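You operate a simulated robot arm through the tools that you are given. There is no shell and no other tool. Be economical: measure what you need, move in short steps, check, and stop when the job is done.

Carry out the task below with a simulated two-armed robot. There is one attempt and no reset: what you move stays moved.

JOB
Pick up the orange can that says "MID" from the fourth shelf from the bottom of the steel shelving with one hand, pass it to the other hand and put it on the third shelf from the bottom of the steel shelving. Set down upright: orange can.

The check looks at the end state, three seconds after you hand in, the way a careful person would. Anything else that was tipped, shoved, dropped, spilled or broken makes it a failure.

ROBOT AND FRAMES
Two 7-joint arms with two-finger grippers on one trunk, on a base that drives. Base frame: it is fixed to the floor where the robot stands at the start and does not move with it; the origin is under the middle of the robot, x ahead of it, y to its left, z up. Units: cm, degrees, N and s.
The left shoulder is at the start at [7.8, 15.1, 88.8], the right one opposite. Each reaches about 92.6 cm from its shoulder. Places, roughly: third shelf of the steel shelving [70, -100, 100]. Payload 2.54 kg a hand.
Tool frame (each hand has its own): the origin (TCP) lies between the finger pads and is the grasp point; the fingertips stand 3 cm ahead of it; z points along the fingers, y is the line along which they close. Largest opening 11.6 cm; the body of the gripper starts 9.5 cm behind the TCP.
Orientation is told as [roll, pitch, yaw] about the base's x, y, z axes, in that order, counted from this pose: with the fingers straight down and closing along the base's y, the tool's x points along the base's -x, its y along +y and its z along -z.

CONTROLS
- The arms move only by the tool servo_tool. It takes "left_commands", "right_commands" or both (then of equal length, played together; a hand with none holds still); each is text: rows parted by semicolons, each of 7 numbers parted by spaces: the shift along the tool's x, y, z in cm, then the turn, a rotation vector about the tool's x, y, z in degrees, then the finger opening in cm, from 0 to 11.6. In form: tx ty tz wx wy wz claw; .... A call has 1 to 20 rows; each row shifts and turns the commanded pose from where the row before left it, along the tool's axes as they then stand. Each row takes 0.2 s and may step no farther than 5 cm and 8.6 degrees from the row before; otherwise, or with a gripper value out of range, the whole call is refused. Where a pose cannot be reached the arm comes as near as it can. A force on the tool above 40 N (or 10 N above the force at the start of the call, whichever is more), or a blocked arm, ends the call early, and 0.2 s more pass. The fingers move at their own pace (about 7.2 cm/s each) and stop on an object; they squeeze with about 41 N. The grip force told is the motor's: it shows also when the fingers shut on nothing. Time passes only in rows, and 0.2 s behind the last, so rows that do not move let the fingers close. The reply holds the time, the measured pose of the TCP, the force on the tool along the base axes, the opening and the grip force, in the units named above and with some noise, with the torque about the TCP (base axes, N m) and any sound that the robot's microphone picked up.
- Cameras (640 x 400 px; columns grow to the right, rows downward): "scene" is now at [13.53, -3.98, 108.73]; the picture's right is [-0.50, -0.87, 0.00], its down [0.25, -0.14, -0.96] and it looks along [0.83, -0.48, 0.28] (base axes); focal length 214 px, centre (320, 200). "left" rides on the left gripper at [6.9, 1.5, -12.2] in its tool frame; the picture's right is [-0.21, 0.98, 0.00], its down [-0.83, -0.18, -0.53] and it looks along [-0.52, -0.12, 0.85] (tool axes); focal length 251 px, centre (320, 200). "right" rides on the right gripper at [6.9, -1.5, -12.2] in its tool frame; the picture's right is [0.22, 0.98, 0.00], its down [-0.83, 0.18, -0.53] and it looks along [-0.52, 0.12, 0.85] (tool axes); focal length 251 px, centre (320, 200). There is no depth. A picture from a camera that has moved, and an enlarged one, comes with that camera's place and axes in the base frame and with its lens.
- camera(camera): a new picture of that camera. No time passes.
- slide_trunk(by): slides the trunk up (or, below 0, down) by that many cm; the arms and the scene camera ride with it, the base frame stays. It gives what a move gives, with no picture.
- base_move(legs): drives the robot by 1 to 6 legs, each [ahead, left, turn to the left] in cm, cm and degrees, along the robot's own axes; the way and the turn of a leg run together, so that a leg with both is an arc; at most 150 cm and 180 degrees a leg. The arms and the cameras ride along, it lands a little off, and it stops where it bumps. It gives what a move gives.
- head_to(pan, tilt): turns the head with the scene camera to pan (to the left, within 80 degrees either way) and tilt (down, from -29 to 69), counted from straight ahead of the robot. It gives what a move gives.
- close_up(camera, box): a new picture of the part [left, top, right, bottom] of that camera's present view, enlarged. No time passes.
- close_job(): hands the job in; it is judged then, once.

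Go step by step. Nothing tells you exact positions but the pictures and the camera data: compare them with the known pose of the tool, close in by small moves and look again before you grip or let go. The budget is 120 turns and 92 pictures, counting those below and the enlarged ones. Unless the task says otherwise, let go and move clear before handing in, and close with one line.

The tools are called after "Request:" by a JSON object that holds its "api" and its "payload". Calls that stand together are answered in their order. servo_tool: Moves the arms, as the interface text tells. Its arguments: {"type":"object","properties":{"left_commands":{"type":"string"},"right_commands":{"type":"string"}},"required":[]} The other tools are called the same way: slide_trunk (by) slides the trunk up or down; base_move (legs) drives the base; head_to (pan, tilt) turns the head that bears the scene camera; camera (camera) takes a picture; close_up (camera, box) takes an enlarged picture of a part of a camera's view; close_job () hands the job in.

At the start:

```text
time: 0.0
left_position: [52.31, 1.9, 99.94]
left_ee_rot: [0.1, -0.1, 0.1]
left_contact_force: [0.1, -0.5, 0.9]
left_moment: [0.01, 0.01, 0.0]
left_width: 11.56
left_grasp_force: 0.1
right_position: [35.37, -32.68, 99.98]
right_ee_rot: [0.0, -0.1, 0.0]
right_contact_force: [0.5, 0.2, 0.1]
right_moment: [0.04, 0.03, 0.02]
right_width: 11.61
right_grasp_force: 0.1
trunk travel left (down, up): [-12.5, 16.4]
robot x, y, heading: [0.14, -0.2, 0.1]
head pan, tilt: [-29.9, -16.5]
```

scene: 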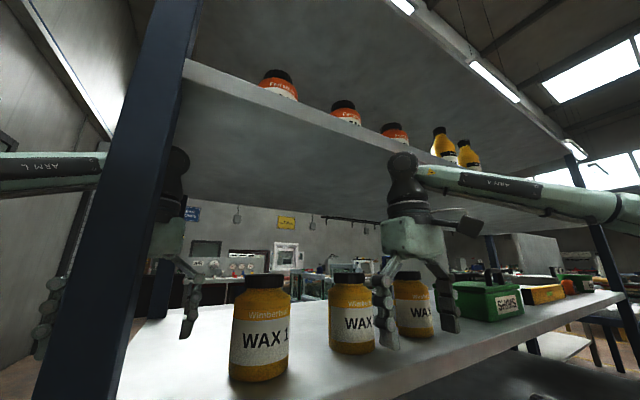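
right: 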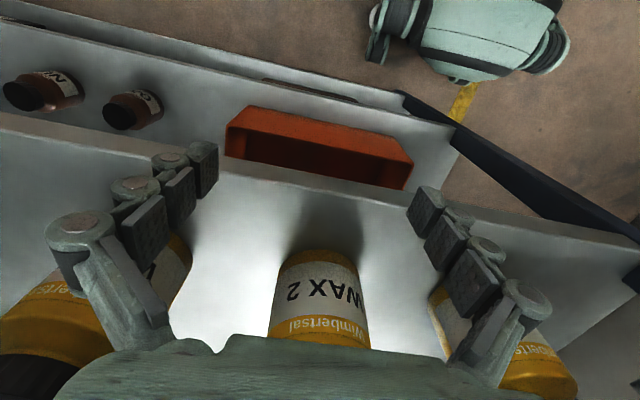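
left: 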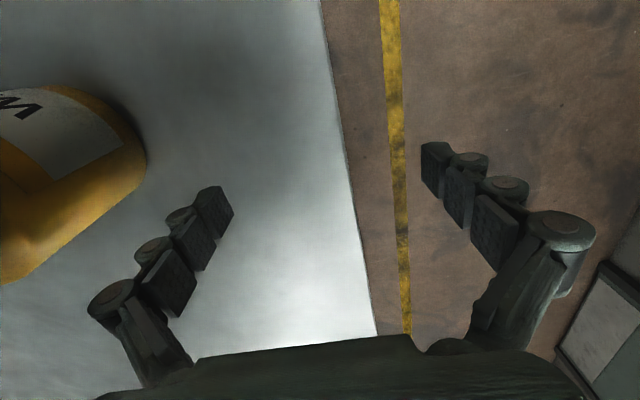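

The shelving is ahead and to the right, with the upper (fourth) shelf carrying orange cans and the wax shelf below it. I'll enlarge the upper cans to read them.

Request:
{"api": "close_up", "payload": {"camera": "scene", "box": [240, 50, 500, 180]}}

Request:
{"api": "head_to", "payload": {"pan": -40, "tilt": 15}}

Request:
{"api": "camera", "payload": {"camera": "scene"}}

```text
2.46 times, centred on (370, 115) of scene
camera zoom: at [13.53, -3.98, 108.73], right [-0.5, -0.87, 0.0], down [0.25, -0.14, -0.96], along [0.83, -0.48, 0.28], focal length 528 px, centre (197, 409)
```

zoom: 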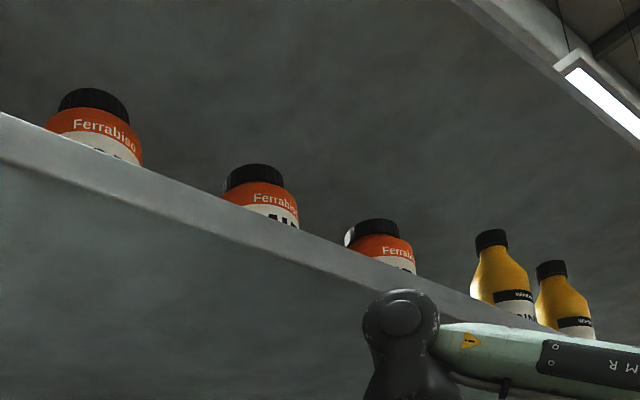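

```text
time: 1.0
left_position: [52.29, 1.88, 99.92]
left_ee_rot: [0.0, 0.0, 0.1]
left_contact_force: [0.5, 0.0, 0.2]
left_moment: [0.0, 0.01, 0.02]
left_width: 11.61
left_grasp_force: 0.1
right_position: [35.51, -32.52, 100.12]
right_ee_rot: [0.0, -0.1, 0.0]
right_contact_force: [0.0, -0.6, 0.0]
right_moment: [0.0, 0.01, 0.0]
right_width: 11.61
right_grasp_force: 0.1
trunk travel left (down, up): [-12.5, 16.4]
robot x, y, heading: [-0.1, -0.02, 0.1]
head pan, tilt: [-40.0, 15.0]
```

```text
87 pictures are left
camera scene: at [13.82, -6.03, 103.87], right [-0.64, -0.77, 0.0], down [-0.2, 0.17, -0.97], along [0.74, -0.62, -0.26], focal length 214 px, centre (320, 200)
```

scene: 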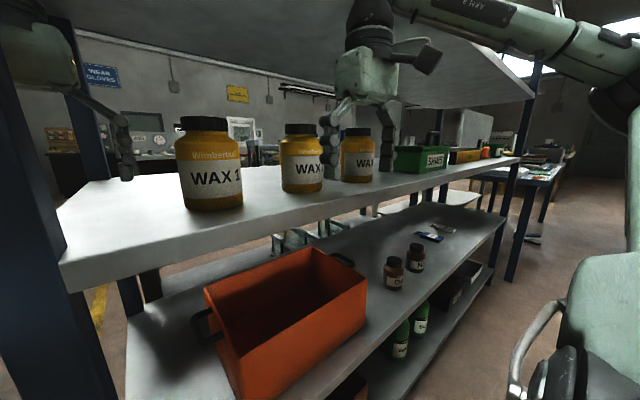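

I can count the shelves: the wax cans are on the third, the orange "Ferrabiso" cans are on the fourth. The left hand sits near the left post, so I'll look at its surroundings before moving.

Request:
{"api": "head_to", "payload": {"pan": 15, "tilt": 10}}

Request:
{"api": "camera", "payload": {"camera": "scene"}}

```text
time: 2.2
left_position: [52.33, 1.92, 100.03]
left_ee_rot: [-0.1, 0.0, 0.0]
left_contact_force: [-0.4, 0.3, 1.2]
left_moment: [-0.03, 0.02, -0.03]
left_width: 11.59
left_grasp_force: 0.0
right_position: [35.47, -32.56, 99.99]
right_ee_rot: [0.0, -0.1, 0.0]
right_contact_force: [-0.3, 0.4, 0.0]
right_moment: [-0.01, -0.01, 0.02]
right_width: 11.58
right_grasp_force: 0.1
trunk travel left (down, up): [-12.5, 16.4]
robot x, y, heading: [0.31, 0.06, 0.0]
head pan, tilt: [15.0, 10.0]
```

```text
86 pictures are left
camera scene: at [15.64, 2.37, 104.68], right [0.26, -0.97, 0.0], down [-0.17, -0.04, -0.98], along [0.95, 0.25, -0.17], focal length 214 px, centre (320, 200)
```

scene: 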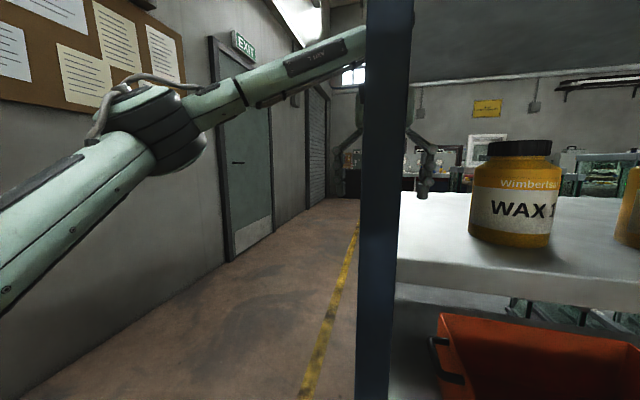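

Left wall is clear. I'll swing the left hand outward past the post and pull both hands back from the shelving.

Request:
{"api": "servo_tool", "payload": {"left_commands": "0 4 0 0 0 0 11.6;0 4 0 0 0 0 11.6;0 4 0 0 0 0 11.6;0 2 0 0 0 0 11.6;4 0 0 0 0 0 11.6;4 0 0 0 0 0 11.6;4 0 0 0 0 0 11.6;4 0 0 0 0 0 11.6;4 0 0 0 0 0 11.6", "right_commands": "3 0 0 0 0 0 11.6;3 0 0 0 0 0 11.6;3 0 0 0 0 0 11.6;0 0 0 0 0 0 11.6;0 0 0 0 0 0 11.6;0 0 0 0 0 0 11.6;0 0 0 0 0 0 11.6;0 0 0 0 0 0 11.6;0 0 0 0 0 0 11.6"}}

```text
time: 4.2
left_position: [32.23, 16.06, 99.71]
left_ee_rot: [0.0, 0.0, 0.0]
left_contact_force: [-0.3, 1.1, 0.9]
left_moment: [0.01, -0.02, 0.01]
left_width: 11.61
left_grasp_force: 0.1
right_position: [26.43, -32.67, 100.01]
right_ee_rot: [-0.1, 0.0, 0.1]
right_contact_force: [-0.8, 0.6, -0.9]
right_moment: [-0.01, 0.02, -0.01]
right_width: 11.61
right_grasp_force: 0.2
trunk travel left (down, up): [-12.5, 16.4]
robot x, y, heading: [-0.25, -0.33, -0.1]
head pan, tilt: [15.0, 10.0]
```

Both hands are clear. Now I back the base away, raise the trunk and look at the upper shelf.

Request:
{"api": "base_move", "payload": {"legs": [[-30, 0, 0]]}}

Request:
{"api": "slide_trunk", "payload": {"by": 16}}

Request:
{"api": "head_to", "payload": {"pan": -35, "tilt": 0}}

Request:
{"api": "camera", "payload": {"camera": "scene"}}

```text
time: 6.3
left_position: [2.18, 16.03, 99.8]
left_ee_rot: [-0.1, 0.0, 0.2]
left_contact_force: [-0.1, 0.5, 0.9]
left_moment: [0.02, -0.02, 0.01]
left_width: 11.59
left_grasp_force: 0.0
right_position: [-3.63, -32.56, 99.98]
right_ee_rot: [0.1, 0.0, 0.2]
right_contact_force: [0.1, -1.1, 1.3]
right_moment: [0.02, -0.04, 0.0]
right_width: 11.6
right_grasp_force: 0.0
trunk travel left (down, up): [-12.5, 16.4]
robot x, y, heading: [-30.34, 0.04, 0.1]
head pan, tilt: [15.0, 10.0]
```

```text
time: 8.1
left_position: [2.08, 16.01, 115.69]
left_ee_rot: [0.0, 0.1, 0.2]
left_contact_force: [-1.1, -1.0, -0.7]
left_moment: [0.03, 0.0, 0.01]
left_width: 11.59
left_grasp_force: 0.0
right_position: [-3.69, -32.57, 115.99]
right_ee_rot: [0.0, 0.0, 0.2]
right_contact_force: [-0.2, 0.2, 0.7]
right_moment: [0.01, -0.02, 0.01]
right_width: 11.6
right_grasp_force: 0.0
trunk travel left (down, up): [-28.5, 0.4]
robot x, y, heading: [-30.69, 0.06, 0.1]
head pan, tilt: [15.0, 10.0]
```

```text
time: 9.3
left_position: [2.07, 16.04, 115.78]
left_ee_rot: [0.0, 0.0, 0.2]
left_contact_force: [-0.3, 0.3, 0.4]
left_moment: [-0.02, 0.01, -0.02]
left_width: 11.6
left_grasp_force: 0.0
right_position: [-3.85, -32.52, 116.0]
right_ee_rot: [-0.1, 0.1, 0.2]
right_contact_force: [0.7, 0.2, 0.8]
right_moment: [-0.01, -0.02, 0.01]
right_width: 11.6
right_grasp_force: 0.1
trunk travel left (down, up): [-28.5, 0.4]
robot x, y, heading: [-29.98, -0.26, -0.0]
head pan, tilt: [-35.0, 0.0]
```

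```text
85 pictures are left
camera scene: at [-16.14, -5.19, 122.28], right [-0.57, -0.82, 0.0], down [0.0, 0.0, -1.0], along [0.82, -0.57, 0.0], focal length 214 px, centre (320, 200)
```

scene: 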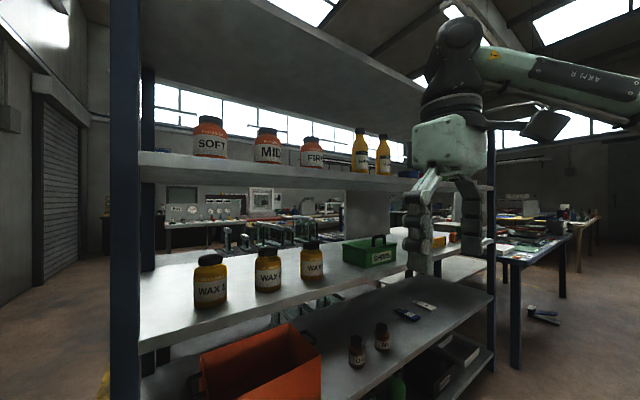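

MID is the middle orange can on the fourth shelf; I estimate its centre near [47, -29], base about z 133. I'll enlarge to measure it, and look for a free spot on the third shelf.

Request:
{"api": "close_up", "payload": {"camera": "scene", "box": [180, 80, 340, 180]}}

Request:
{"api": "head_to", "payload": {"pan": -60, "tilt": 5}}

Request:
{"api": "camera", "payload": {"camera": "scene"}}

```text
4.00 times, centred on (260, 130) of scene
camera zoom: at [-16.14, -5.19, 122.28], right [-0.57, -0.82, 0.0], down [0.0, 0.0, -1.0], along [0.82, -0.57, 0.0], focal length 858 px, centre (560, 480)
```

zoom: 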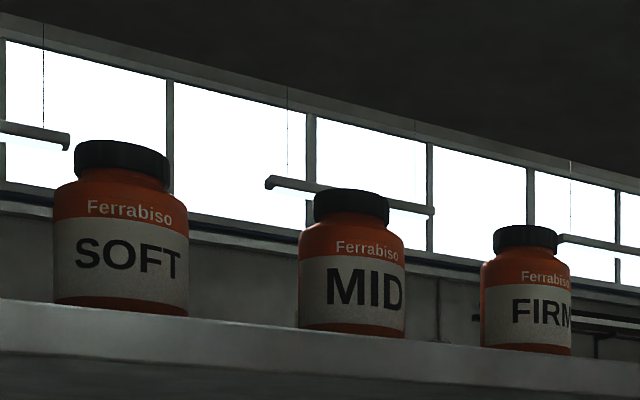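

```text
time: 10.2
left_position: [2.11, 15.99, 115.86]
left_ee_rot: [0.0, 0.0, 0.2]
left_contact_force: [-0.1, -0.2, -0.3]
left_moment: [0.01, 0.05, -0.01]
left_width: 11.61
left_grasp_force: 0.0
right_position: [-3.85, -32.58, 115.92]
right_ee_rot: [0.1, 0.0, 0.1]
right_contact_force: [0.1, -0.2, -0.1]
right_moment: [0.01, 0.01, 0.02]
right_width: 11.58
right_grasp_force: 0.0
trunk travel left (down, up): [-28.5, 0.4]
robot x, y, heading: [-30.38, -0.01, 0.1]
head pan, tilt: [-60.0, 5.0]
```

```text
83 pictures are left
camera scene: at [-18.91, -7.99, 121.49], right [-0.86, -0.5, 0.0], down [-0.04, 0.08, -1.0], along [0.5, -0.86, -0.09], focal length 214 px, centre (320, 200)
```

scene: 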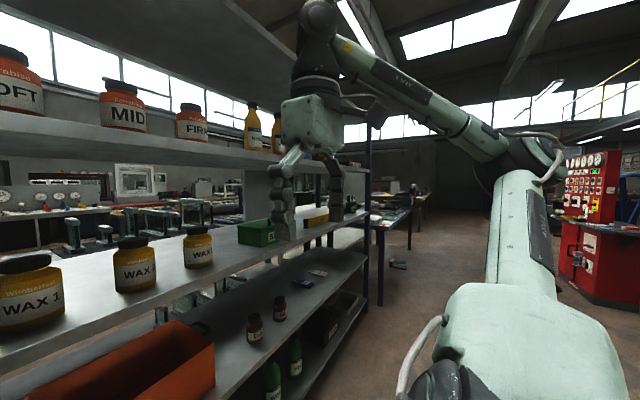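

MID's can is about 8 cm wide and 12.5 cm tall, standing on a shelf top near z 131, with its cap narrower. I plan horizontal grasps, so I'll first bring both hands forward and pitch the fingers to point ahead, in free space.

Request:
{"api": "servo_tool", "payload": {"left_commands": "-5 0 0 0 0 0 11.6;-5 0 0 0 0 0 11.6;-5 0 0 0 0 0 11.6;0 0 0 0 0 0 11.6;0 0 0 0 -8.2 0 11.6;0 0 0 0 -8.2 0 11.6;0 0 0 0 -8.2 0 11.6;0 0 0 0 -8.2 0 11.6;0 0 0 0 -8.2 0 11.6;0 0 0 0 -8.2 0 11.6;0 0 0 0 -8.2 0 11.6;0 0 0 0 -8.2 0 11.6;0 0 0 0 -8.2 0 11.6;0 0 0 0 -8.2 0 11.6;0 0 0 0 -8 0 11.6", "right_commands": "-5 0 0 0 0 0 11.6;-5 0 0 0 0 0 11.6;-5 0 0 0 0 0 11.6;-5 0 0 0 0 0 11.6;0 0 0 0 -8.2 0 11.6;0 0 0 0 -8.2 0 11.6;0 0 0 0 -8.2 0 11.6;0 0 0 0 -8.2 0 11.6;0 0 0 0 -8.2 0 11.6;0 0 0 0 -8.2 0 11.6;0 0 0 0 -8.2 0 11.6;0 0 0 0 -8.2 0 11.6;0 0 0 0 -8.2 0 11.6;0 0 0 0 -8.2 0 11.6;0 0 0 0 -8 0 11.6"}}

```text
time: 13.4
left_position: [20.92, 14.81, 118.82]
left_ee_rot: [-134.7, -90.0, 134.9]
left_contact_force: [-0.8, 0.1, -0.4]
left_moment: [-0.03, -0.01, -0.01]
left_width: 11.57
left_grasp_force: 0.1
left hand out of reach, approached as far as the arm can: row 14, 15
right_position: [18.6, -34.38, 117.93]
right_ee_rot: [174.0, -90.0, -173.9]
right_contact_force: [-0.5, 0.6, 0.1]
right_moment: [-0.03, 0.01, 0.03]
right_width: 11.57
right_grasp_force: 0.1
right hand out of reach, approached as far as the arm can: row 14, 15
trunk travel left (down, up): [-28.5, 0.4]
robot x, y, heading: [-30.01, 0.14, -0.1]
head pan, tilt: [-60.0, 5.0]
```

Pitch is done (slightly at the reach limit close in). Next I roll both hands so the cameras ride above instead of below.

Request:
{"api": "servo_tool", "payload": {"left_commands": "0 0 2 0 0 -8.6 11.6;0 0 2 0 0 -8.6 11.6;0 0 0 0 0 -8.6 11.6;0 0 0 0 0 -8.6 11.6;0 0 0 0 0 -8.6 11.6;0 0 0 0 0 -8.6 11.6", "right_commands": "0 0 2 0 0 8.6 11.6;0 0 2 0 0 8.6 11.6;0 0 0 0 0 8.6 11.6;0 0 0 0 0 8.6 11.6;0 0 0 0 0 8.6 11.6;0 0 0 0 0 8.6 11.6"}}

```text
time: 14.8
left_position: [24.87, 14.65, 118.86]
left_ee_rot: [-90.0, -38.2, 90.2]
left_contact_force: [-0.5, 0.8, 0.0]
left_moment: [0.01, -0.01, 0.0]
left_width: 11.59
left_grasp_force: 0.1
right_position: [22.74, -34.12, 117.94]
right_ee_rot: [89.9, -38.2, -89.8]
right_contact_force: [0.2, -0.4, 0.4]
right_moment: [-0.04, 0.01, -0.02]
right_width: 11.59
right_grasp_force: 0.0
trunk travel left (down, up): [-28.5, 0.4]
robot x, y, heading: [-30.03, 0.08, 0.1]
head pan, tilt: [-60.0, 5.0]
```

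Rolling works; continuing the remaining 128 degrees.

Request:
{"api": "servo_tool", "payload": {"left_commands": "0 0 0 0 0 -8.6 11.6;0 0 0 0 0 -8.6 11.6;0 0 0 0 0 -8.6 11.6;0 0 0 0 0 -8.6 11.6;0 0 0 0 0 -8.6 11.6;0 0 0 0 0 -8.6 11.6;0 0 0 0 0 -8.6 11.6;0 0 0 0 0 -8.6 11.6;0 0 0 0 0 -8.6 11.6;0 0 0 0 0 -8.6 11.6;0 0 0 0 0 -8.6 11.6;0 0 0 0 0 -8.6 11.6;0 0 0 0 0 -8.6 11.6;0 0 0 0 0 -8.6 11.6;0 0 0 0 0 -8 11.6", "right_commands": "0 0 0 0 0 8.6 11.6;0 0 0 0 0 8.6 11.6;0 0 0 0 0 8.6 11.6;0 0 0 0 0 8.6 11.6;0 0 0 0 0 8.6 11.6;0 0 0 0 0 8.6 11.6;0 0 0 0 0 8.6 11.6;0 0 0 0 0 8.6 11.6;0 0 0 0 0 8.6 11.6;0 0 0 0 0 8.6 11.6;0 0 0 0 0 8.6 11.6;0 0 0 0 0 8.6 11.6;0 0 0 0 0 8.6 11.6;0 0 0 0 0 8.6 11.6;0 0 0 0 0 8 11.6"}}

Request:
{"api": "camera", "payload": {"camera": "scene"}}

Request:
{"api": "camera", "payload": {"camera": "right"}}

```text
time: 18.0
left_position: [24.92, 14.76, 118.9]
left_ee_rot: [86.3, 89.8, -93.3]
left_contact_force: [0.2, -0.1, -0.6]
left_moment: [-0.01, -0.01, 0.03]
left_width: 11.58
left_grasp_force: 0.1
right_position: [22.57, -34.18, 117.93]
right_ee_rot: [-80.7, 89.8, 99.5]
right_contact_force: [0.3, -0.7, -0.2]
right_moment: [-0.01, 0.0, 0.02]
right_width: 11.61
right_grasp_force: 0.0
trunk travel left (down, up): [-28.5, 0.4]
robot x, y, heading: [-30.17, -0.18, -0.2]
head pan, tilt: [-60.0, 5.0]
```

```text
82 pictures are left
camera scene: at [-18.91, -7.99, 121.49], right [-0.86, -0.5, 0.0], down [-0.04, 0.08, -1.0], along [0.5, -0.86, -0.09], focal length 214 px, centre (320, 200)
```

scene: 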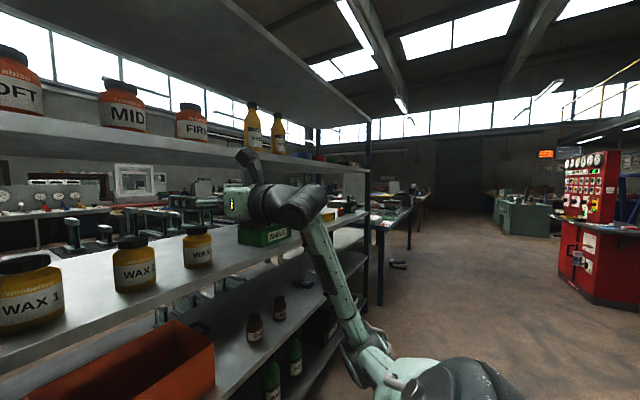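

```text
81 pictures are left
camera right: at [10.35, -32.68, 124.77], right [0.0, -0.98, 0.21], down [-0.53, -0.18, -0.83], along [0.85, -0.11, -0.52], focal length 251 px, centre (320, 200)
```

right: 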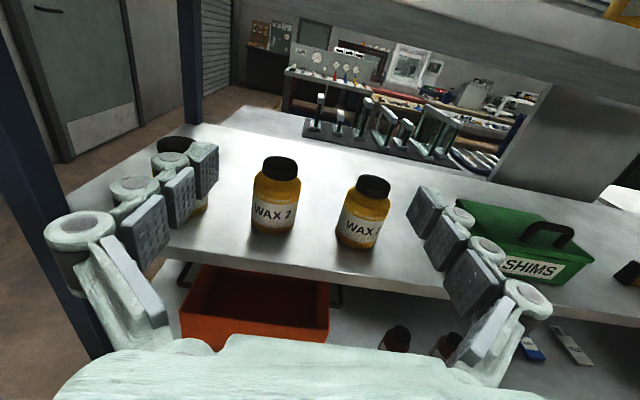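

Both cameras now ride on top. The free gap on the third shelf is between WAX 3 and the green caddy (y about -60). Now I raise the right hand to can height, in front of the shelf, and look.

Request:
{"api": "servo_tool", "payload": {"right_commands": "4.5 0 0 0 0 0 11.6;4.5 0 0 0 0 0 11.6;4.5 0 0 0 0 0 11.6;4 -3 0 0 0 0 11.6;0 -2.2 0 0 0 0 11.6;0 0 0 0 0 0 11.6"}}

Request:
{"api": "camera", "payload": {"camera": "right"}}

Request:
{"api": "head_to", "payload": {"pan": -35, "tilt": 0}}

Request:
{"api": "camera", "payload": {"camera": "scene"}}

```text
time: 19.4
left_position: [24.89, 14.79, 118.87]
left_ee_rot: [78.5, 90.0, -101.2]
left_contact_force: [0.3, -0.4, -1.0]
left_moment: [0.02, -0.02, -0.01]
left_width: 11.61
left_grasp_force: 0.1
right_position: [22.66, -29.23, 135.45]
right_ee_rot: [-30.6, 90.0, 149.4]
right_contact_force: [-0.2, -0.7, 0.1]
right_moment: [0.0, 0.04, 0.0]
right_width: 11.61
right_grasp_force: 0.1
trunk travel left (down, up): [-28.5, 0.4]
robot x, y, heading: [-30.49, 0.07, -0.1]
head pan, tilt: [-60.0, 5.0]
```

```text
80 pictures are left
camera right: at [10.46, -27.64, 142.28], right [0.0, -0.98, 0.21], down [-0.53, -0.18, -0.83], along [0.85, -0.11, -0.52], focal length 251 px, centre (320, 200)
```

right: 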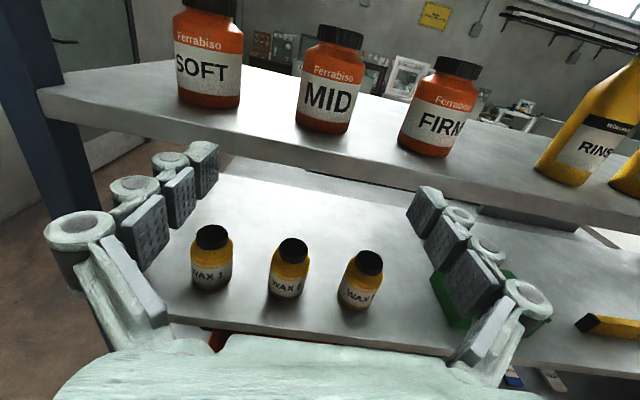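

```text
time: 20.3
left_position: [24.84, 14.84, 118.86]
left_ee_rot: [78.5, 90.1, -101.2]
left_contact_force: [0.2, -0.2, -0.5]
left_moment: [-0.03, -0.01, 0.0]
left_width: 11.59
left_grasp_force: 0.0
right_position: [22.76, -29.15, 135.35]
right_ee_rot: [-50.9, 90.0, 129.2]
right_contact_force: [-0.5, 0.7, 0.7]
right_moment: [-0.05, 0.01, 0.01]
right_width: 11.59
right_grasp_force: 0.1
trunk travel left (down, up): [-28.5, 0.4]
robot x, y, heading: [-30.33, -0.05, 0.2]
head pan, tilt: [-35.0, 0.0]
```

```text
79 pictures are left
camera scene: at [-16.15, -5.2, 122.28], right [-0.57, -0.82, 0.0], down [0.0, 0.0, -1.0], along [0.82, -0.57, 0.0], focal length 214 px, centre (320, 200)
```

scene: 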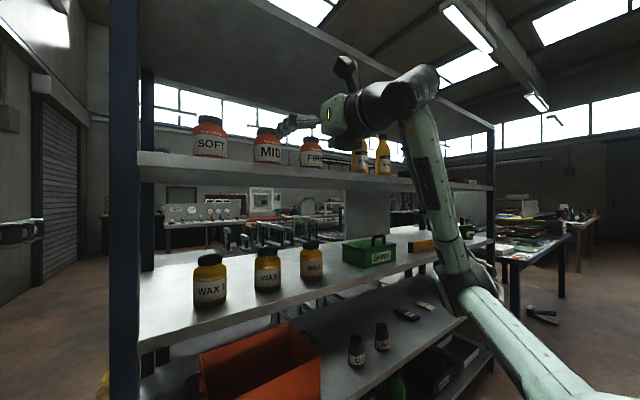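

Triangulated MID: centre about [46.2, -29.5], shelf top about 132.5, cap top 144.1. I lower slightly, centre, and advance most of the way, then check.

Request:
{"api": "servo_tool", "payload": {"right_commands": "-0.7 0.4 0 0 0 0 11.6;0 0 4 0 0 0 11.6;0 0 4 0 0 0 11.6;0 0 4 0 0 0 11.6;0 0 2 0 0 0 11.6;0 0 0 0 0 0 11.6"}}

Request:
{"api": "camera", "payload": {"camera": "right"}}

Request:
{"api": "close_up", "payload": {"camera": "scene", "box": [180, 80, 340, 180]}}

```text
time: 21.7
left_position: [24.86, 14.75, 118.97]
left_ee_rot: [84.1, 90.1, -95.7]
left_contact_force: [0.5, 0.3, 0.1]
left_moment: [-0.01, 0.01, 0.0]
left_width: 11.61
left_grasp_force: 0.1
right_position: [36.62, -29.13, 134.74]
right_ee_rot: [167.8, 90.0, -12.0]
right_contact_force: [0.0, 0.4, 0.1]
right_moment: [-0.04, 0.0, 0.02]
right_width: 11.6
right_grasp_force: 0.0
trunk travel left (down, up): [-28.5, 0.4]
robot x, y, heading: [-30.41, -0.22, 0.6]
head pan, tilt: [-35.0, 0.0]
```

```text
78 pictures are left
camera right: at [24.41, -27.74, 141.61], right [0.0, -0.98, 0.21], down [-0.53, -0.18, -0.83], along [0.85, -0.11, -0.52], focal length 251 px, centre (320, 200)
```

right: 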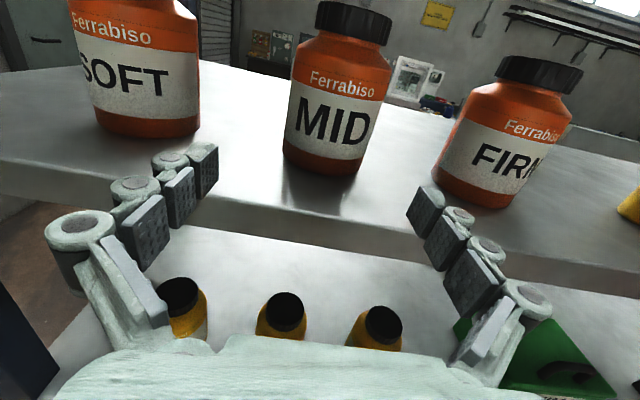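

```text
4.00 times, centred on (260, 130) of scene
camera zoom: at [-16.15, -5.19, 122.28], right [-0.57, -0.82, 0.0], down [0.0, 0.0, -1.0], along [0.82, -0.57, 0.0], focal length 858 px, centre (560, 480)
```

zoom: 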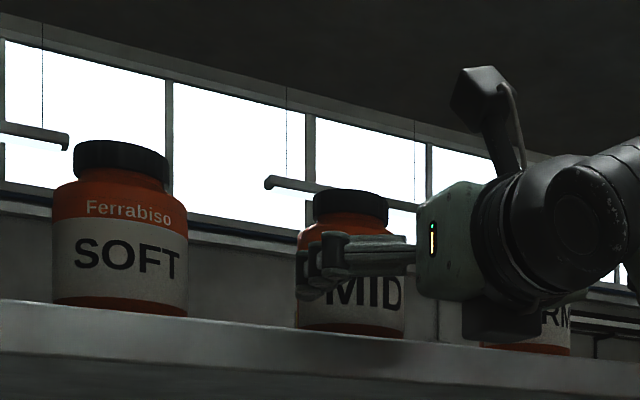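

The fingers straddle MID well; the can is about 0.6 cm further right. I shift and advance the last 10 cm, then check before gripping.

Request:
{"api": "servo_tool", "payload": {"right_commands": "0 0.6 0 0 0 0 11.6;0 0 3 0 0 0 11.6;0 0 3 0 0 0 11.6;0 0 3 0 0 0 11.6;0 0 0.8 0 0 0 11.6;0 0 0 0 0 0 11.6"}}

Request:
{"api": "camera", "payload": {"camera": "right"}}

Request:
{"api": "close_up", "payload": {"camera": "scene", "box": [180, 80, 340, 180]}}

```text
time: 23.1
left_position: [24.8, 14.76, 118.88]
left_ee_rot: [79.6, 90.1, -100.2]
left_contact_force: [-0.5, -0.2, -0.2]
left_moment: [-0.01, 0.02, -0.02]
left_width: 11.59
left_grasp_force: 0.1
right_position: [46.36, -29.87, 134.72]
right_ee_rot: [-67.3, 90.0, 113.0]
right_contact_force: [-0.4, 0.5, -0.2]
right_moment: [-0.02, 0.0, -0.01]
right_width: 11.62
right_grasp_force: 0.0
trunk travel left (down, up): [-28.5, 0.4]
robot x, y, heading: [-30.21, -0.11, 0.1]
head pan, tilt: [-35.0, 0.0]
```

```text
76 pictures are left
camera right: at [34.21, -28.42, 141.56], right [0.0, -0.98, 0.21], down [-0.53, -0.18, -0.83], along [0.85, -0.11, -0.52], focal length 251 px, centre (320, 200)
```

right: 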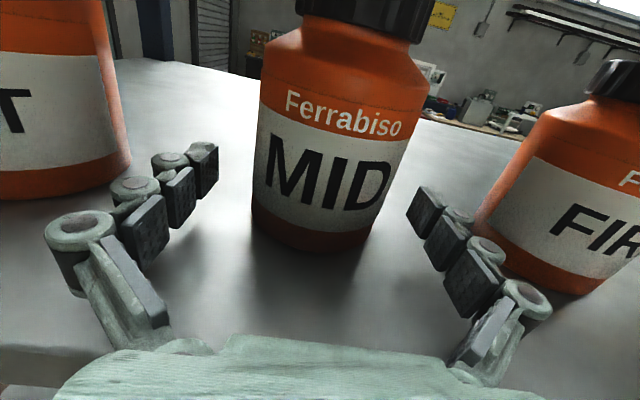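

```text
4.00 times, centred on (260, 130) of scene
camera zoom: at [-16.14, -5.19, 122.28], right [-0.57, -0.82, 0.0], down [0.0, 0.0, -1.0], along [0.82, -0.57, 0.0], focal length 858 px, centre (560, 480)
```

zoom: 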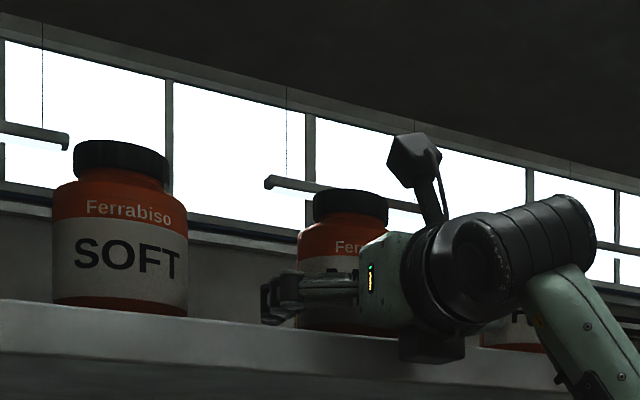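

The can's centre is roughly 1 cm further ahead of the grasp point. I advance 1 cm more and close the fingers.

Request:
{"api": "servo_tool", "payload": {"right_commands": "0 0.2 1 0 0 0 11.6;0 0 0 0 0 0 9;0 0 0 0 0 0 7;0 0 0 0 0 0 5;0 0 0 0 0 0 5;0 0 0 0 0 0 5"}}

Request:
{"api": "camera", "payload": {"camera": "right"}}

```text
time: 24.5
left_position: [24.83, 14.91, 118.84]
left_ee_rot: [87.1, 89.9, -92.7]
left_contact_force: [0.7, -0.2, 0.1]
left_moment: [0.02, 0.01, 0.01]
left_width: 11.6
left_grasp_force: 0.1
right_position: [47.42, -30.05, 134.77]
right_ee_rot: [-78.0, 90.0, 102.2]
right_contact_force: [-0.3, 1.2, -0.1]
right_moment: [0.1, -0.05, 0.03]
right_width: 7.77
right_grasp_force: 40.9
trunk travel left (down, up): [-28.5, 0.4]
robot x, y, heading: [-30.46, -0.07, 0.1]
head pan, tilt: [-35.0, 0.0]
```

```text
74 pictures are left
camera right: at [35.17, -28.64, 141.61], right [0.0, -0.98, 0.21], down [-0.53, -0.18, -0.83], along [0.85, -0.11, -0.52], focal length 251 px, centre (320, 200)
```

right: 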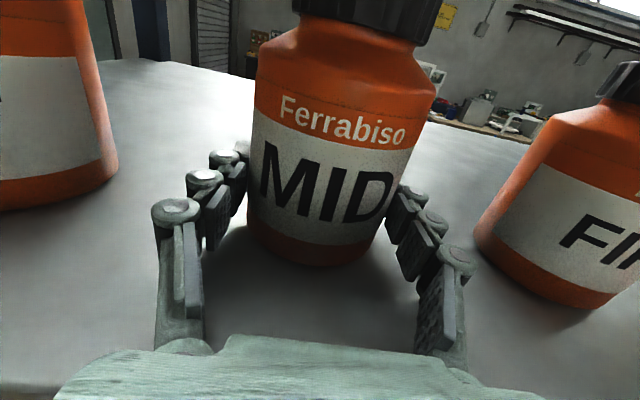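

Gripped at 7.8 cm width. I lift gently 3 cm.

Request:
{"api": "servo_tool", "payload": {"right_commands": "0.5 0 0 0 0 0 5;1 0 0 0 0 0 5;1.5 0 0 0 0 0 5;1 0 0 0 0 0 5;0 0 0 0 0 0 5"}}

Request:
{"api": "camera", "payload": {"camera": "right"}}

```text
time: 25.7
left_position: [24.94, 14.71, 118.77]
left_ee_rot: [47.9, 90.0, -131.9]
left_contact_force: [-0.1, -0.3, -0.4]
left_moment: [0.01, 0.0, -0.01]
left_width: 11.58
left_grasp_force: 0.1
right_position: [47.41, -30.08, 138.64]
right_ee_rot: [-19.0, 89.9, 161.1]
right_contact_force: [0.0, -0.2, -3.2]
right_moment: [-0.02, 0.05, -0.03]
right_width: 7.77
right_grasp_force: 41.7
trunk travel left (down, up): [-28.5, 0.4]
robot x, y, heading: [-30.15, -0.08, 0.3]
head pan, tilt: [-35.0, 0.0]
```

```text
73 pictures are left
camera right: at [35.22, -28.66, 145.54], right [0.0, -0.98, 0.21], down [-0.53, -0.18, -0.82], along [0.84, -0.11, -0.52], focal length 251 px, centre (320, 200)
```

right: 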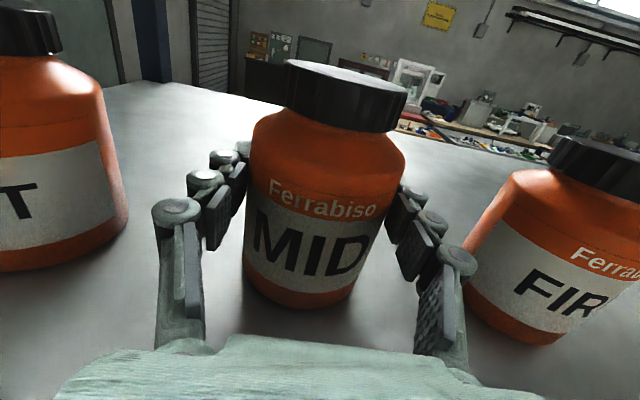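

The can looks as if it stayed down or tilted relative to the fingers; I check from the scene camera.

Request:
{"api": "close_up", "payload": {"camera": "scene", "box": [180, 80, 340, 180]}}

```text
4.00 times, centred on (260, 130) of scene
camera zoom: at [-16.1, -5.21, 122.27], right [-0.57, -0.82, 0.0], down [0.0, 0.0, -1.0], along [0.82, -0.57, 0.0], focal length 858 px, centre (560, 480)
```

zoom: 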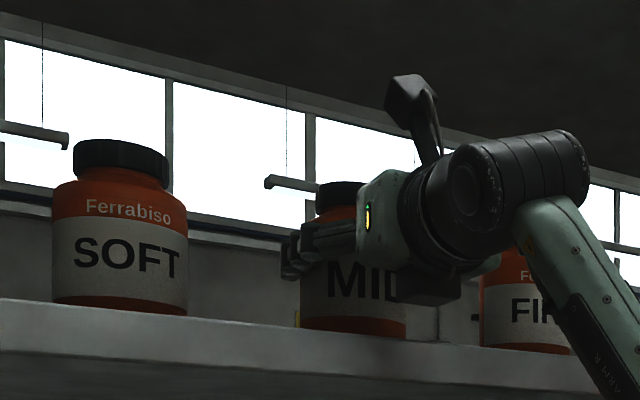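

The fingers slid up the can while it stayed near the shelf. The grip is now at mid-body; I try a very slow small lift to see whether it holds.

Request:
{"api": "servo_tool", "payload": {"right_commands": "0.2 0 0 0 0 0 2;0.2 0 0 0 0 0 2;0.2 0 0 0 0 0 2;0.2 0 0 0 0 0 2;0.2 0 0 0 0 0 2"}}

Request:
{"api": "close_up", "payload": {"camera": "scene", "box": [180, 80, 340, 180]}}

Request:
{"api": "camera", "payload": {"camera": "right"}}

```text
time: 26.9
left_position: [24.97, 14.83, 118.86]
left_ee_rot: [54.7, 89.9, -125.1]
left_contact_force: [0.2, -0.2, -0.4]
left_moment: [-0.03, 0.0, 0.01]
left_width: 11.61
left_grasp_force: 0.1
right_position: [47.38, -30.19, 139.73]
right_ee_rot: [-22.6, 89.9, 157.5]
right_contact_force: [0.0, 0.1, -3.3]
right_moment: [-0.01, 0.0, 0.01]
right_width: 7.74
right_grasp_force: 40.7
trunk travel left (down, up): [-28.5, 0.4]
robot x, y, heading: [-30.19, -0.03, 0.4]
head pan, tilt: [-35.0, 0.0]
```

```text
4.00 times, centred on (260, 130) of scene
camera zoom: at [-16.11, -5.21, 122.27], right [-0.57, -0.82, 0.0], down [0.0, 0.0, -1.0], along [0.82, -0.57, 0.0], focal length 858 px, centre (560, 480)
```

zoom: 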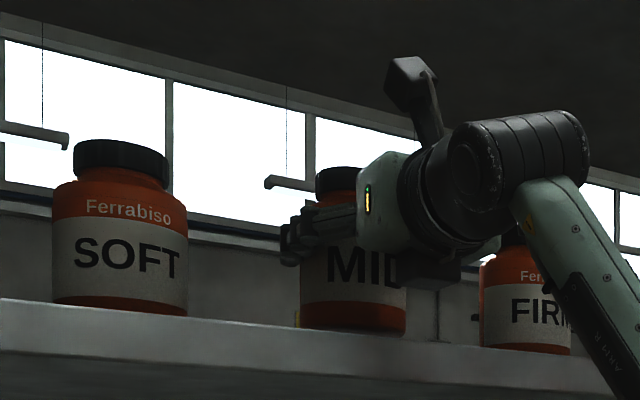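

```text
70 pictures are left
camera right: at [35.13, -28.6, 146.62], right [0.0, -0.98, 0.21], down [-0.53, -0.18, -0.83], along [0.85, -0.11, -0.52], focal length 251 px, centre (320, 200)
```

right: 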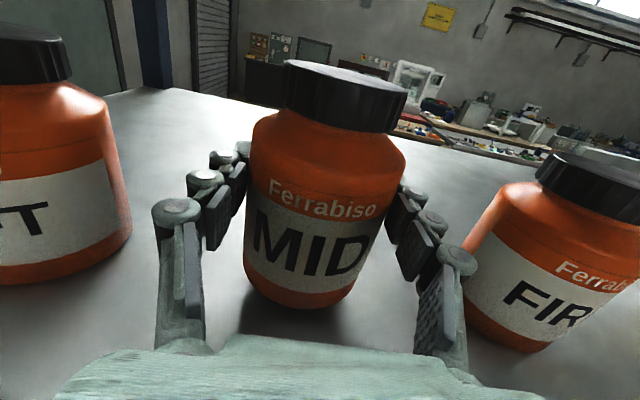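

Now the can moves rigidly with the hand: it's about 1.7 cm off the shelf, gripped at mid-body, and upright. I lift a little more and draw it straight out.

Request:
{"api": "servo_tool", "payload": {"right_commands": "0.4 0 0 0 0 0 2;0.4 0 0 0 0 0 2;0.4 0 0 0 0 0 2;0.4 0 0 0 0 0 2;0 0 -1 0 0 0 2;0 0 -1.5 0 0 0 2;0 0 -2 0 0 0 2;0 0 -2 0 0 0 2;0 0 -2 0 0 0 2;0 0 -2 0 0 0 2;0 0 -2 0 0 0 2;0 0 -2 0 0 0 2;0 0 -2 0 0 0 2;0 0 -2 0 0 0 2;0 0 -2 0 0 0 2;0 0 -1 0 0 0 2;0 0 0 0 0 0 2"}}

Request:
{"api": "camera", "payload": {"camera": "right"}}

Request:
{"api": "camera", "payload": {"camera": "scene"}}

```text
time: 30.5
left_position: [24.83, 14.68, 118.88]
left_ee_rot: [53.5, 90.0, -126.1]
left_contact_force: [-0.6, 0.0, -0.4]
left_moment: [0.03, 0.0, -0.02]
left_width: 11.59
left_grasp_force: 0.1
right_position: [25.73, -30.16, 141.47]
right_ee_rot: [-59.9, 90.0, 120.3]
right_contact_force: [-0.1, 0.2, -3.2]
right_moment: [0.03, 0.05, -0.04]
right_width: 7.75
right_grasp_force: 41.0
trunk travel left (down, up): [-28.5, 0.4]
robot x, y, heading: [-30.04, -0.24, -0.1]
head pan, tilt: [-35.0, 0.0]
```

```text
69 pictures are left
camera right: at [13.56, -28.7, 148.19], right [0.0, -0.98, 0.21], down [-0.53, -0.18, -0.83], along [0.85, -0.11, -0.52], focal length 251 px, centre (320, 200)
```

right: 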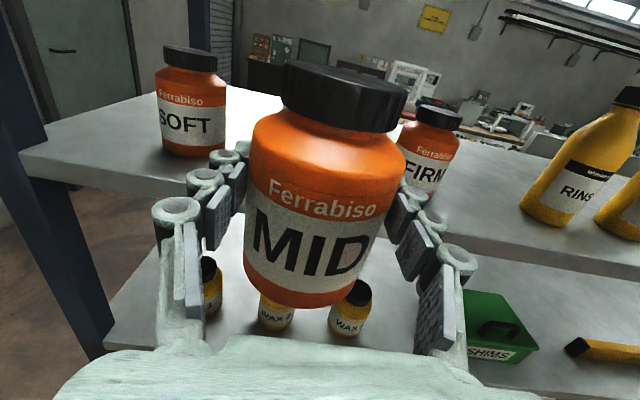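

```text
68 pictures are left
camera scene: at [-16.11, -5.21, 122.27], right [-0.57, -0.82, 0.0], down [0.0, 0.0, -1.0], along [0.82, -0.57, 0.0], focal length 214 px, centre (320, 200)
```

scene: 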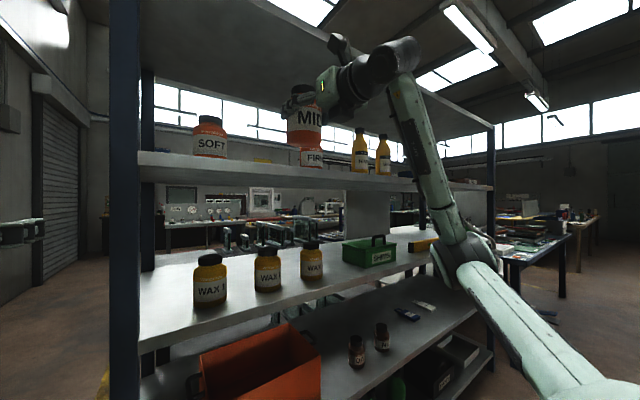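

The can is out and upright in the right hand. I back the base 20 cm for room, then bring the right hand to the middle and turn the hands toward each other.

Request:
{"api": "base_move", "payload": {"legs": [[-20, 0, 0]]}}

Request:
{"api": "servo_tool", "payload": {"right_commands": "-2 -3 0 0 0 0 2;-2 -3 0 0 0 0 2;-2 -3 0 0 0 0 2;-2 -3 0 0 0 0 2;-2 -3 0 0 0 0 2;-2 -3 0 0 0 0 2;-2 -3 0 0 0 0 2;0 0 1 8 0 0 2;0 0 1 8 0 0 2;0 0 1 8 0 0 2;0 0 1 8 0 0 2;0 0 1 8 0 0 2;0 0 0 0 0 0 2", "left_commands": "0 -2 0 0 0 0 11.6;0 -2 0 0 0 0 11.6;0 -2 0 0 0 0 11.6;0 -2 0 0 0 0 11.6;0 -2 0 0 0 0 11.6;0 0 0 0 0 0 11.6;0 0 0 0 0 0 11.6;0 0 0 -8 0 0 11.6;0 0 0 -8 0 0 11.6;0 0 0 -8 0 0 11.6;0 0 0 -8 0 0 11.6;0 0 0 -8 0 0 11.6;0 0 0 0 0 0 11.6"}}

Request:
{"api": "head_to", "payload": {"pan": 0, "tilt": 0}}

Request:
{"api": "camera", "payload": {"camera": "scene"}}

Request:
{"api": "camera", "payload": {"camera": "left"}}

```text
time: 32.1
left_position: [4.89, 14.38, 118.89]
left_ee_rot: [98.3, 90.0, -82.1]
left_contact_force: [0.4, -0.5, 0.2]
left_moment: [0.01, 0.02, -0.03]
left_width: 11.59
left_grasp_force: 0.1
right_position: [5.33, -30.65, 141.39]
right_ee_rot: [-90.1, 90.0, 89.5]
right_contact_force: [-0.3, 0.0, -3.0]
right_moment: [-0.01, 0.07, 0.02]
right_width: 7.72
right_grasp_force: 41.0
trunk travel left (down, up): [-28.5, 0.4]
robot x, y, heading: [-50.38, -0.11, -0.5]
head pan, tilt: [-35.0, 0.0]
```

```text
time: 34.9
left_position: [5.03, 24.39, 118.87]
left_ee_rot: [147.3, 89.9, -73.1]
left_contact_force: [0.6, 0.0, 0.4]
left_moment: [-0.02, -0.02, 0.04]
left_width: 11.61
left_grasp_force: 0.1
right_position: [10.18, -8.35, 127.46]
right_ee_rot: [-121.0, 89.9, 98.7]
right_contact_force: [0.0, -1.2, -2.2]
right_moment: [-0.01, 0.01, -0.02]
right_width: 7.77
right_grasp_force: 40.0
trunk travel left (down, up): [-28.5, 0.4]
robot x, y, heading: [-50.52, -0.27, -0.5]
head pan, tilt: [-35.0, 0.0]
```

```text
time: 35.9
left_position: [4.96, 24.38, 118.89]
left_ee_rot: [99.8, 90.0, -120.5]
left_contact_force: [0.7, -0.6, -0.1]
left_moment: [0.0, -0.02, 0.01]
left_width: 11.61
left_grasp_force: 0.1
right_position: [10.18, -8.38, 127.48]
right_ee_rot: [-74.5, 89.9, 145.1]
right_contact_force: [-0.3, -0.5, -3.6]
right_moment: [-0.01, -0.04, 0.01]
right_width: 7.76
right_grasp_force: 40.9
trunk travel left (down, up): [-28.5, 0.4]
robot x, y, heading: [-49.87, -0.06, -0.2]
head pan, tilt: [0.0, 0.0]
```

```text
67 pictures are left
camera scene: at [-34.58, -0.14, 122.27], right [-0.01, -1.0, 0.0], down [0.0, 0.0, -1.0], along [1.0, -0.01, 0.0], focal length 214 px, centre (320, 200)
```

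scene: 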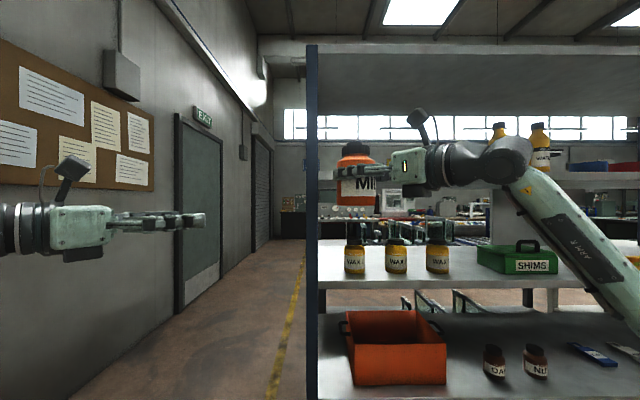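

```text
66 pictures are left
camera left: at [-5.35, 31.2, 125.75], right [-0.63, -0.74, -0.21], down [-0.29, 0.48, -0.83], along [0.72, -0.46, -0.52], focal length 251 px, centre (320, 200)
```

left: 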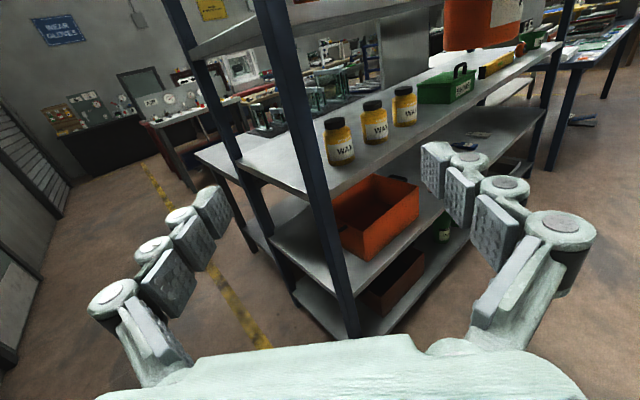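

The can hangs upright, its cap centre near [10.2, -8.2, 132.6], about 5 cm above the right fingers. The left hand will take the cap from the left; I go to a stand-off 14 cm back along its finger axis.

Request:
{"api": "servo_tool", "payload": {"left_commands": "2.28 0 0 0 0 0 11.6;2.28 0 0 0 0 0 11.6;2.28 0 0 0 0 0 11.6;2.28 0 0 0 0 0 11.6;2.28 2.7 0 0 0 0 11.6;2.3 2.7 0 0 0 0 11.6;0 2.7 0 0 0 0 11.6;0 2.7 0 0 0 0 11.6;0 2.7 0 0 0 0 11.6;0 2.7 2 0 0 0 11.6;0 2.7 3 0 0 0 11.6;0 2.7 3 0 0 0 11.6;0 0 2 0 0 0 11.6;0 0 0 0 0 0 11.6"}}

Request:
{"api": "camera", "payload": {"camera": "left"}}

Request:
{"api": "camera", "payload": {"camera": "scene"}}

```text
time: 38.9
left_position: [-1.36, 1.27, 132.76]
left_ee_rot: [100.8, 89.9, -119.5]
left_contact_force: [-0.3, -0.2, -0.2]
left_moment: [-0.03, 0.0, 0.01]
left_width: 11.61
left_grasp_force: 0.0
right_position: [10.12, -8.33, 127.44]
right_ee_rot: [-75.1, 89.9, 144.4]
right_contact_force: [-0.7, 0.1, -3.4]
right_moment: [-0.01, 0.02, 0.05]
right_width: 7.76
right_grasp_force: 41.0
trunk travel left (down, up): [-28.5, 0.4]
robot x, y, heading: [-50.17, -0.26, -0.3]
head pan, tilt: [0.0, 0.0]
```

```text
65 pictures are left
camera left: at [-11.58, 8.23, 139.56], right [-0.63, -0.74, -0.21], down [-0.29, 0.48, -0.83], along [0.72, -0.46, -0.52], focal length 251 px, centre (320, 200)
```

left: 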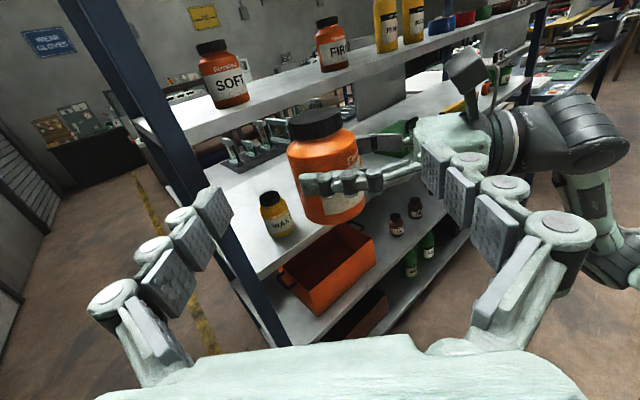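

```text
64 pictures are left
camera scene: at [-34.59, -0.13, 122.28], right [-0.01, -1.0, 0.0], down [0.0, 0.0, -1.0], along [1.0, -0.01, 0.0], focal length 214 px, centre (320, 200)
```

scene: 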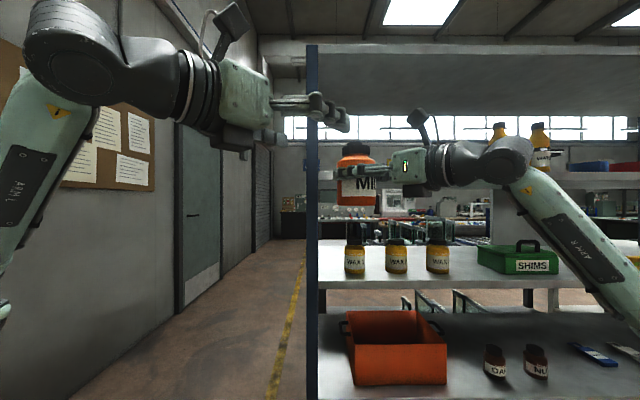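

The cap aligns with the left hand's axis (about 0.5 cm off). I narrow the fingers and advance 9 cm, then check.

Request:
{"api": "servo_tool", "payload": {"left_commands": "0 -0.5 0 0 0 0 9;0 0 3 0 0 0 9;0 0 3 0 0 0 9;0 0 3 0 0 0 9;0 0 0 0 0 0 9"}}

Request:
{"api": "camera", "payload": {"camera": "left"}}

Request:
{"api": "camera", "payload": {"camera": "scene"}}

Request:
{"api": "camera", "payload": {"camera": "right"}}

```text
time: 40.1
left_position: [5.94, -3.81, 132.42]
left_ee_rot: [116.9, 90.0, -103.4]
left_contact_force: [0.1, -0.3, 0.2]
left_moment: [0.02, 0.0, -0.01]
left_width: 8.99
left_grasp_force: 0.2
right_position: [10.25, -8.3, 127.35]
right_ee_rot: [-68.3, 90.0, 151.4]
right_contact_force: [1.4, -0.6, -3.0]
right_moment: [0.01, -0.02, 0.01]
right_width: 7.75
right_grasp_force: 41.3
trunk travel left (down, up): [-28.5, 0.4]
robot x, y, heading: [-50.47, 0.35, -0.3]
head pan, tilt: [0.0, 0.0]
```

```text
63 pictures are left
camera left: at [-4.41, 2.93, 139.28], right [-0.63, -0.75, -0.21], down [-0.29, 0.48, -0.83], along [0.72, -0.46, -0.52], focal length 251 px, centre (320, 200)
```

left: 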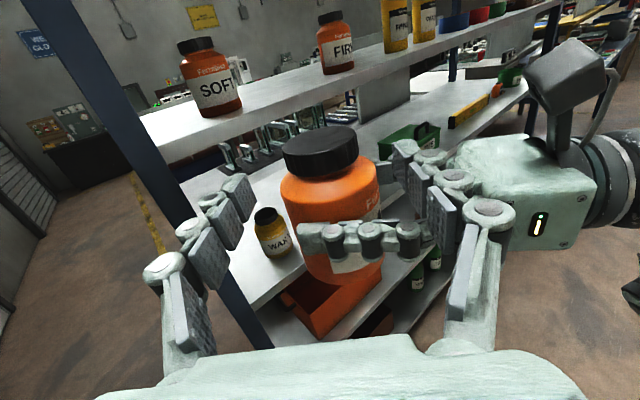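

```text
62 pictures are left
camera scene: at [-34.6, -0.11, 122.28], right [-0.01, -1.0, 0.0], down [0.0, 0.0, -1.0], along [1.0, -0.01, 0.0], focal length 214 px, centre (320, 200)
```

scene: 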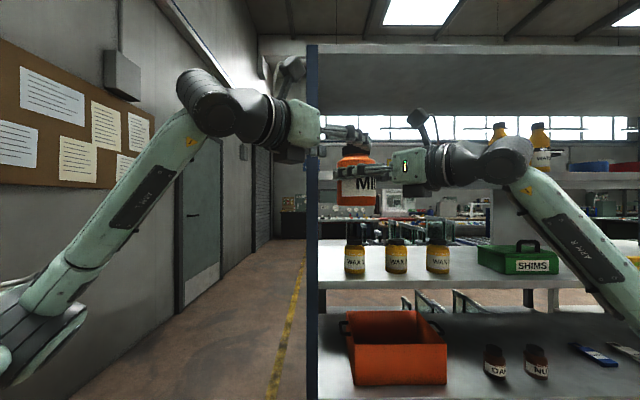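

```text
61 pictures are left
camera right: at [-0.19, -14.94, 134.28], right [0.62, -0.75, 0.21], down [-0.3, -0.48, -0.83], along [0.72, 0.45, -0.52], focal length 251 px, centre (320, 200)
```

right: 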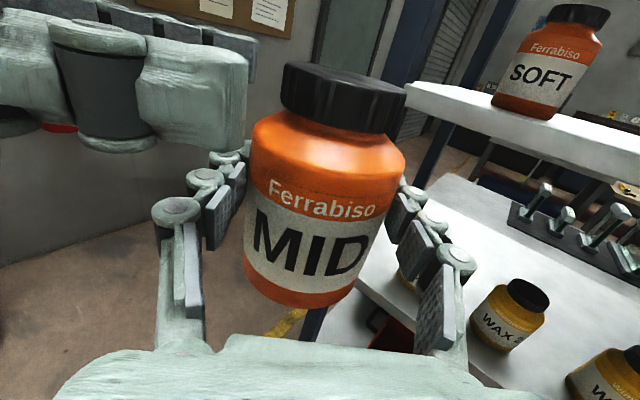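

Alignment is good; I advance the last 5.8 cm with a 0.4 cm rise so the pads sit on the cap, then check before closing.

Request:
{"api": "servo_tool", "payload": {"left_commands": "0.4 0.1 0 0 0 0 9;0 0 2 0 0 0 9;0 0 2 0 0 0 9;0 0 1.8 0 0 0 9;0 0 0 0 0 0 9"}}

Request:
{"api": "camera", "payload": {"camera": "left"}}

Request:
{"api": "camera", "payload": {"camera": "right"}}

Request:
{"api": "close_up", "payload": {"camera": "scene", "box": [260, 90, 460, 215]}}

```text
time: 41.3
left_position: [10.31, -7.83, 132.98]
left_ee_rot: [109.8, 90.0, -110.5]
left_contact_force: [-0.2, -0.7, 0.0]
left_moment: [-0.01, -0.02, 0.02]
left_width: 9.02
left_grasp_force: 0.1
right_position: [10.21, -8.37, 127.35]
right_ee_rot: [-69.9, 90.0, 149.7]
right_contact_force: [-0.4, -0.6, -2.8]
right_moment: [-0.01, 0.01, 0.02]
right_width: 7.76
right_grasp_force: 41.0
trunk travel left (down, up): [-28.5, 0.4]
robot x, y, heading: [-49.88, 0.38, -0.6]
head pan, tilt: [0.0, 0.0]
```

```text
60 pictures are left
camera left: at [0.02, -1.02, 139.93], right [-0.63, -0.75, -0.21], down [-0.29, 0.48, -0.83], along [0.72, -0.46, -0.52], focal length 251 px, centre (320, 200)
```

left: 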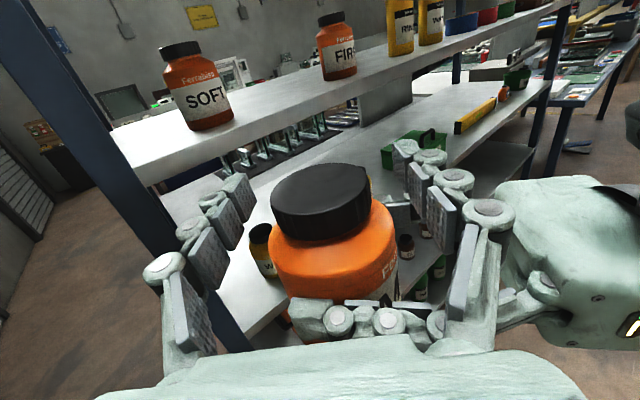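

```text
59 pictures are left
camera right: at [-0.18, -14.95, 134.27], right [0.62, -0.75, 0.21], down [-0.3, -0.48, -0.83], along [0.72, 0.45, -0.52], focal length 251 px, centre (320, 200)
```

right: 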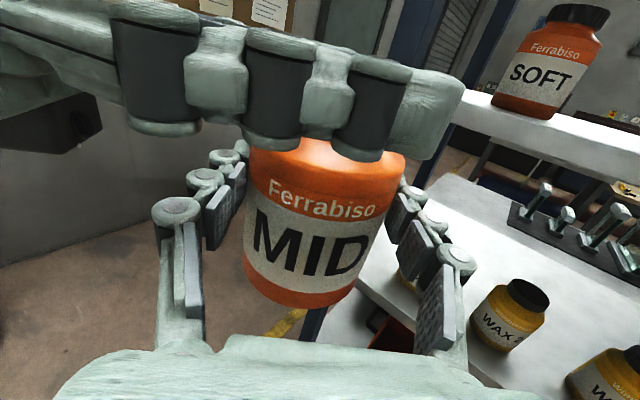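

```text
3.20 times, centred on (360, 152) of scene
camera zoom: at [-34.59, -0.12, 122.28], right [-0.01, -1.0, 0.0], down [0.0, 0.0, -1.0], along [1.0, -0.01, 0.0], focal length 686 px, centre (192, 352)
```

zoom: 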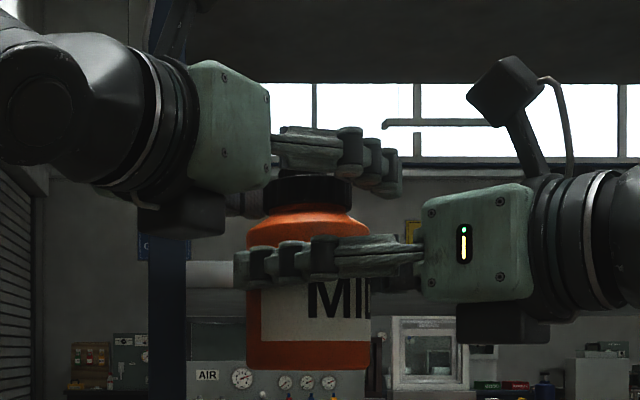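

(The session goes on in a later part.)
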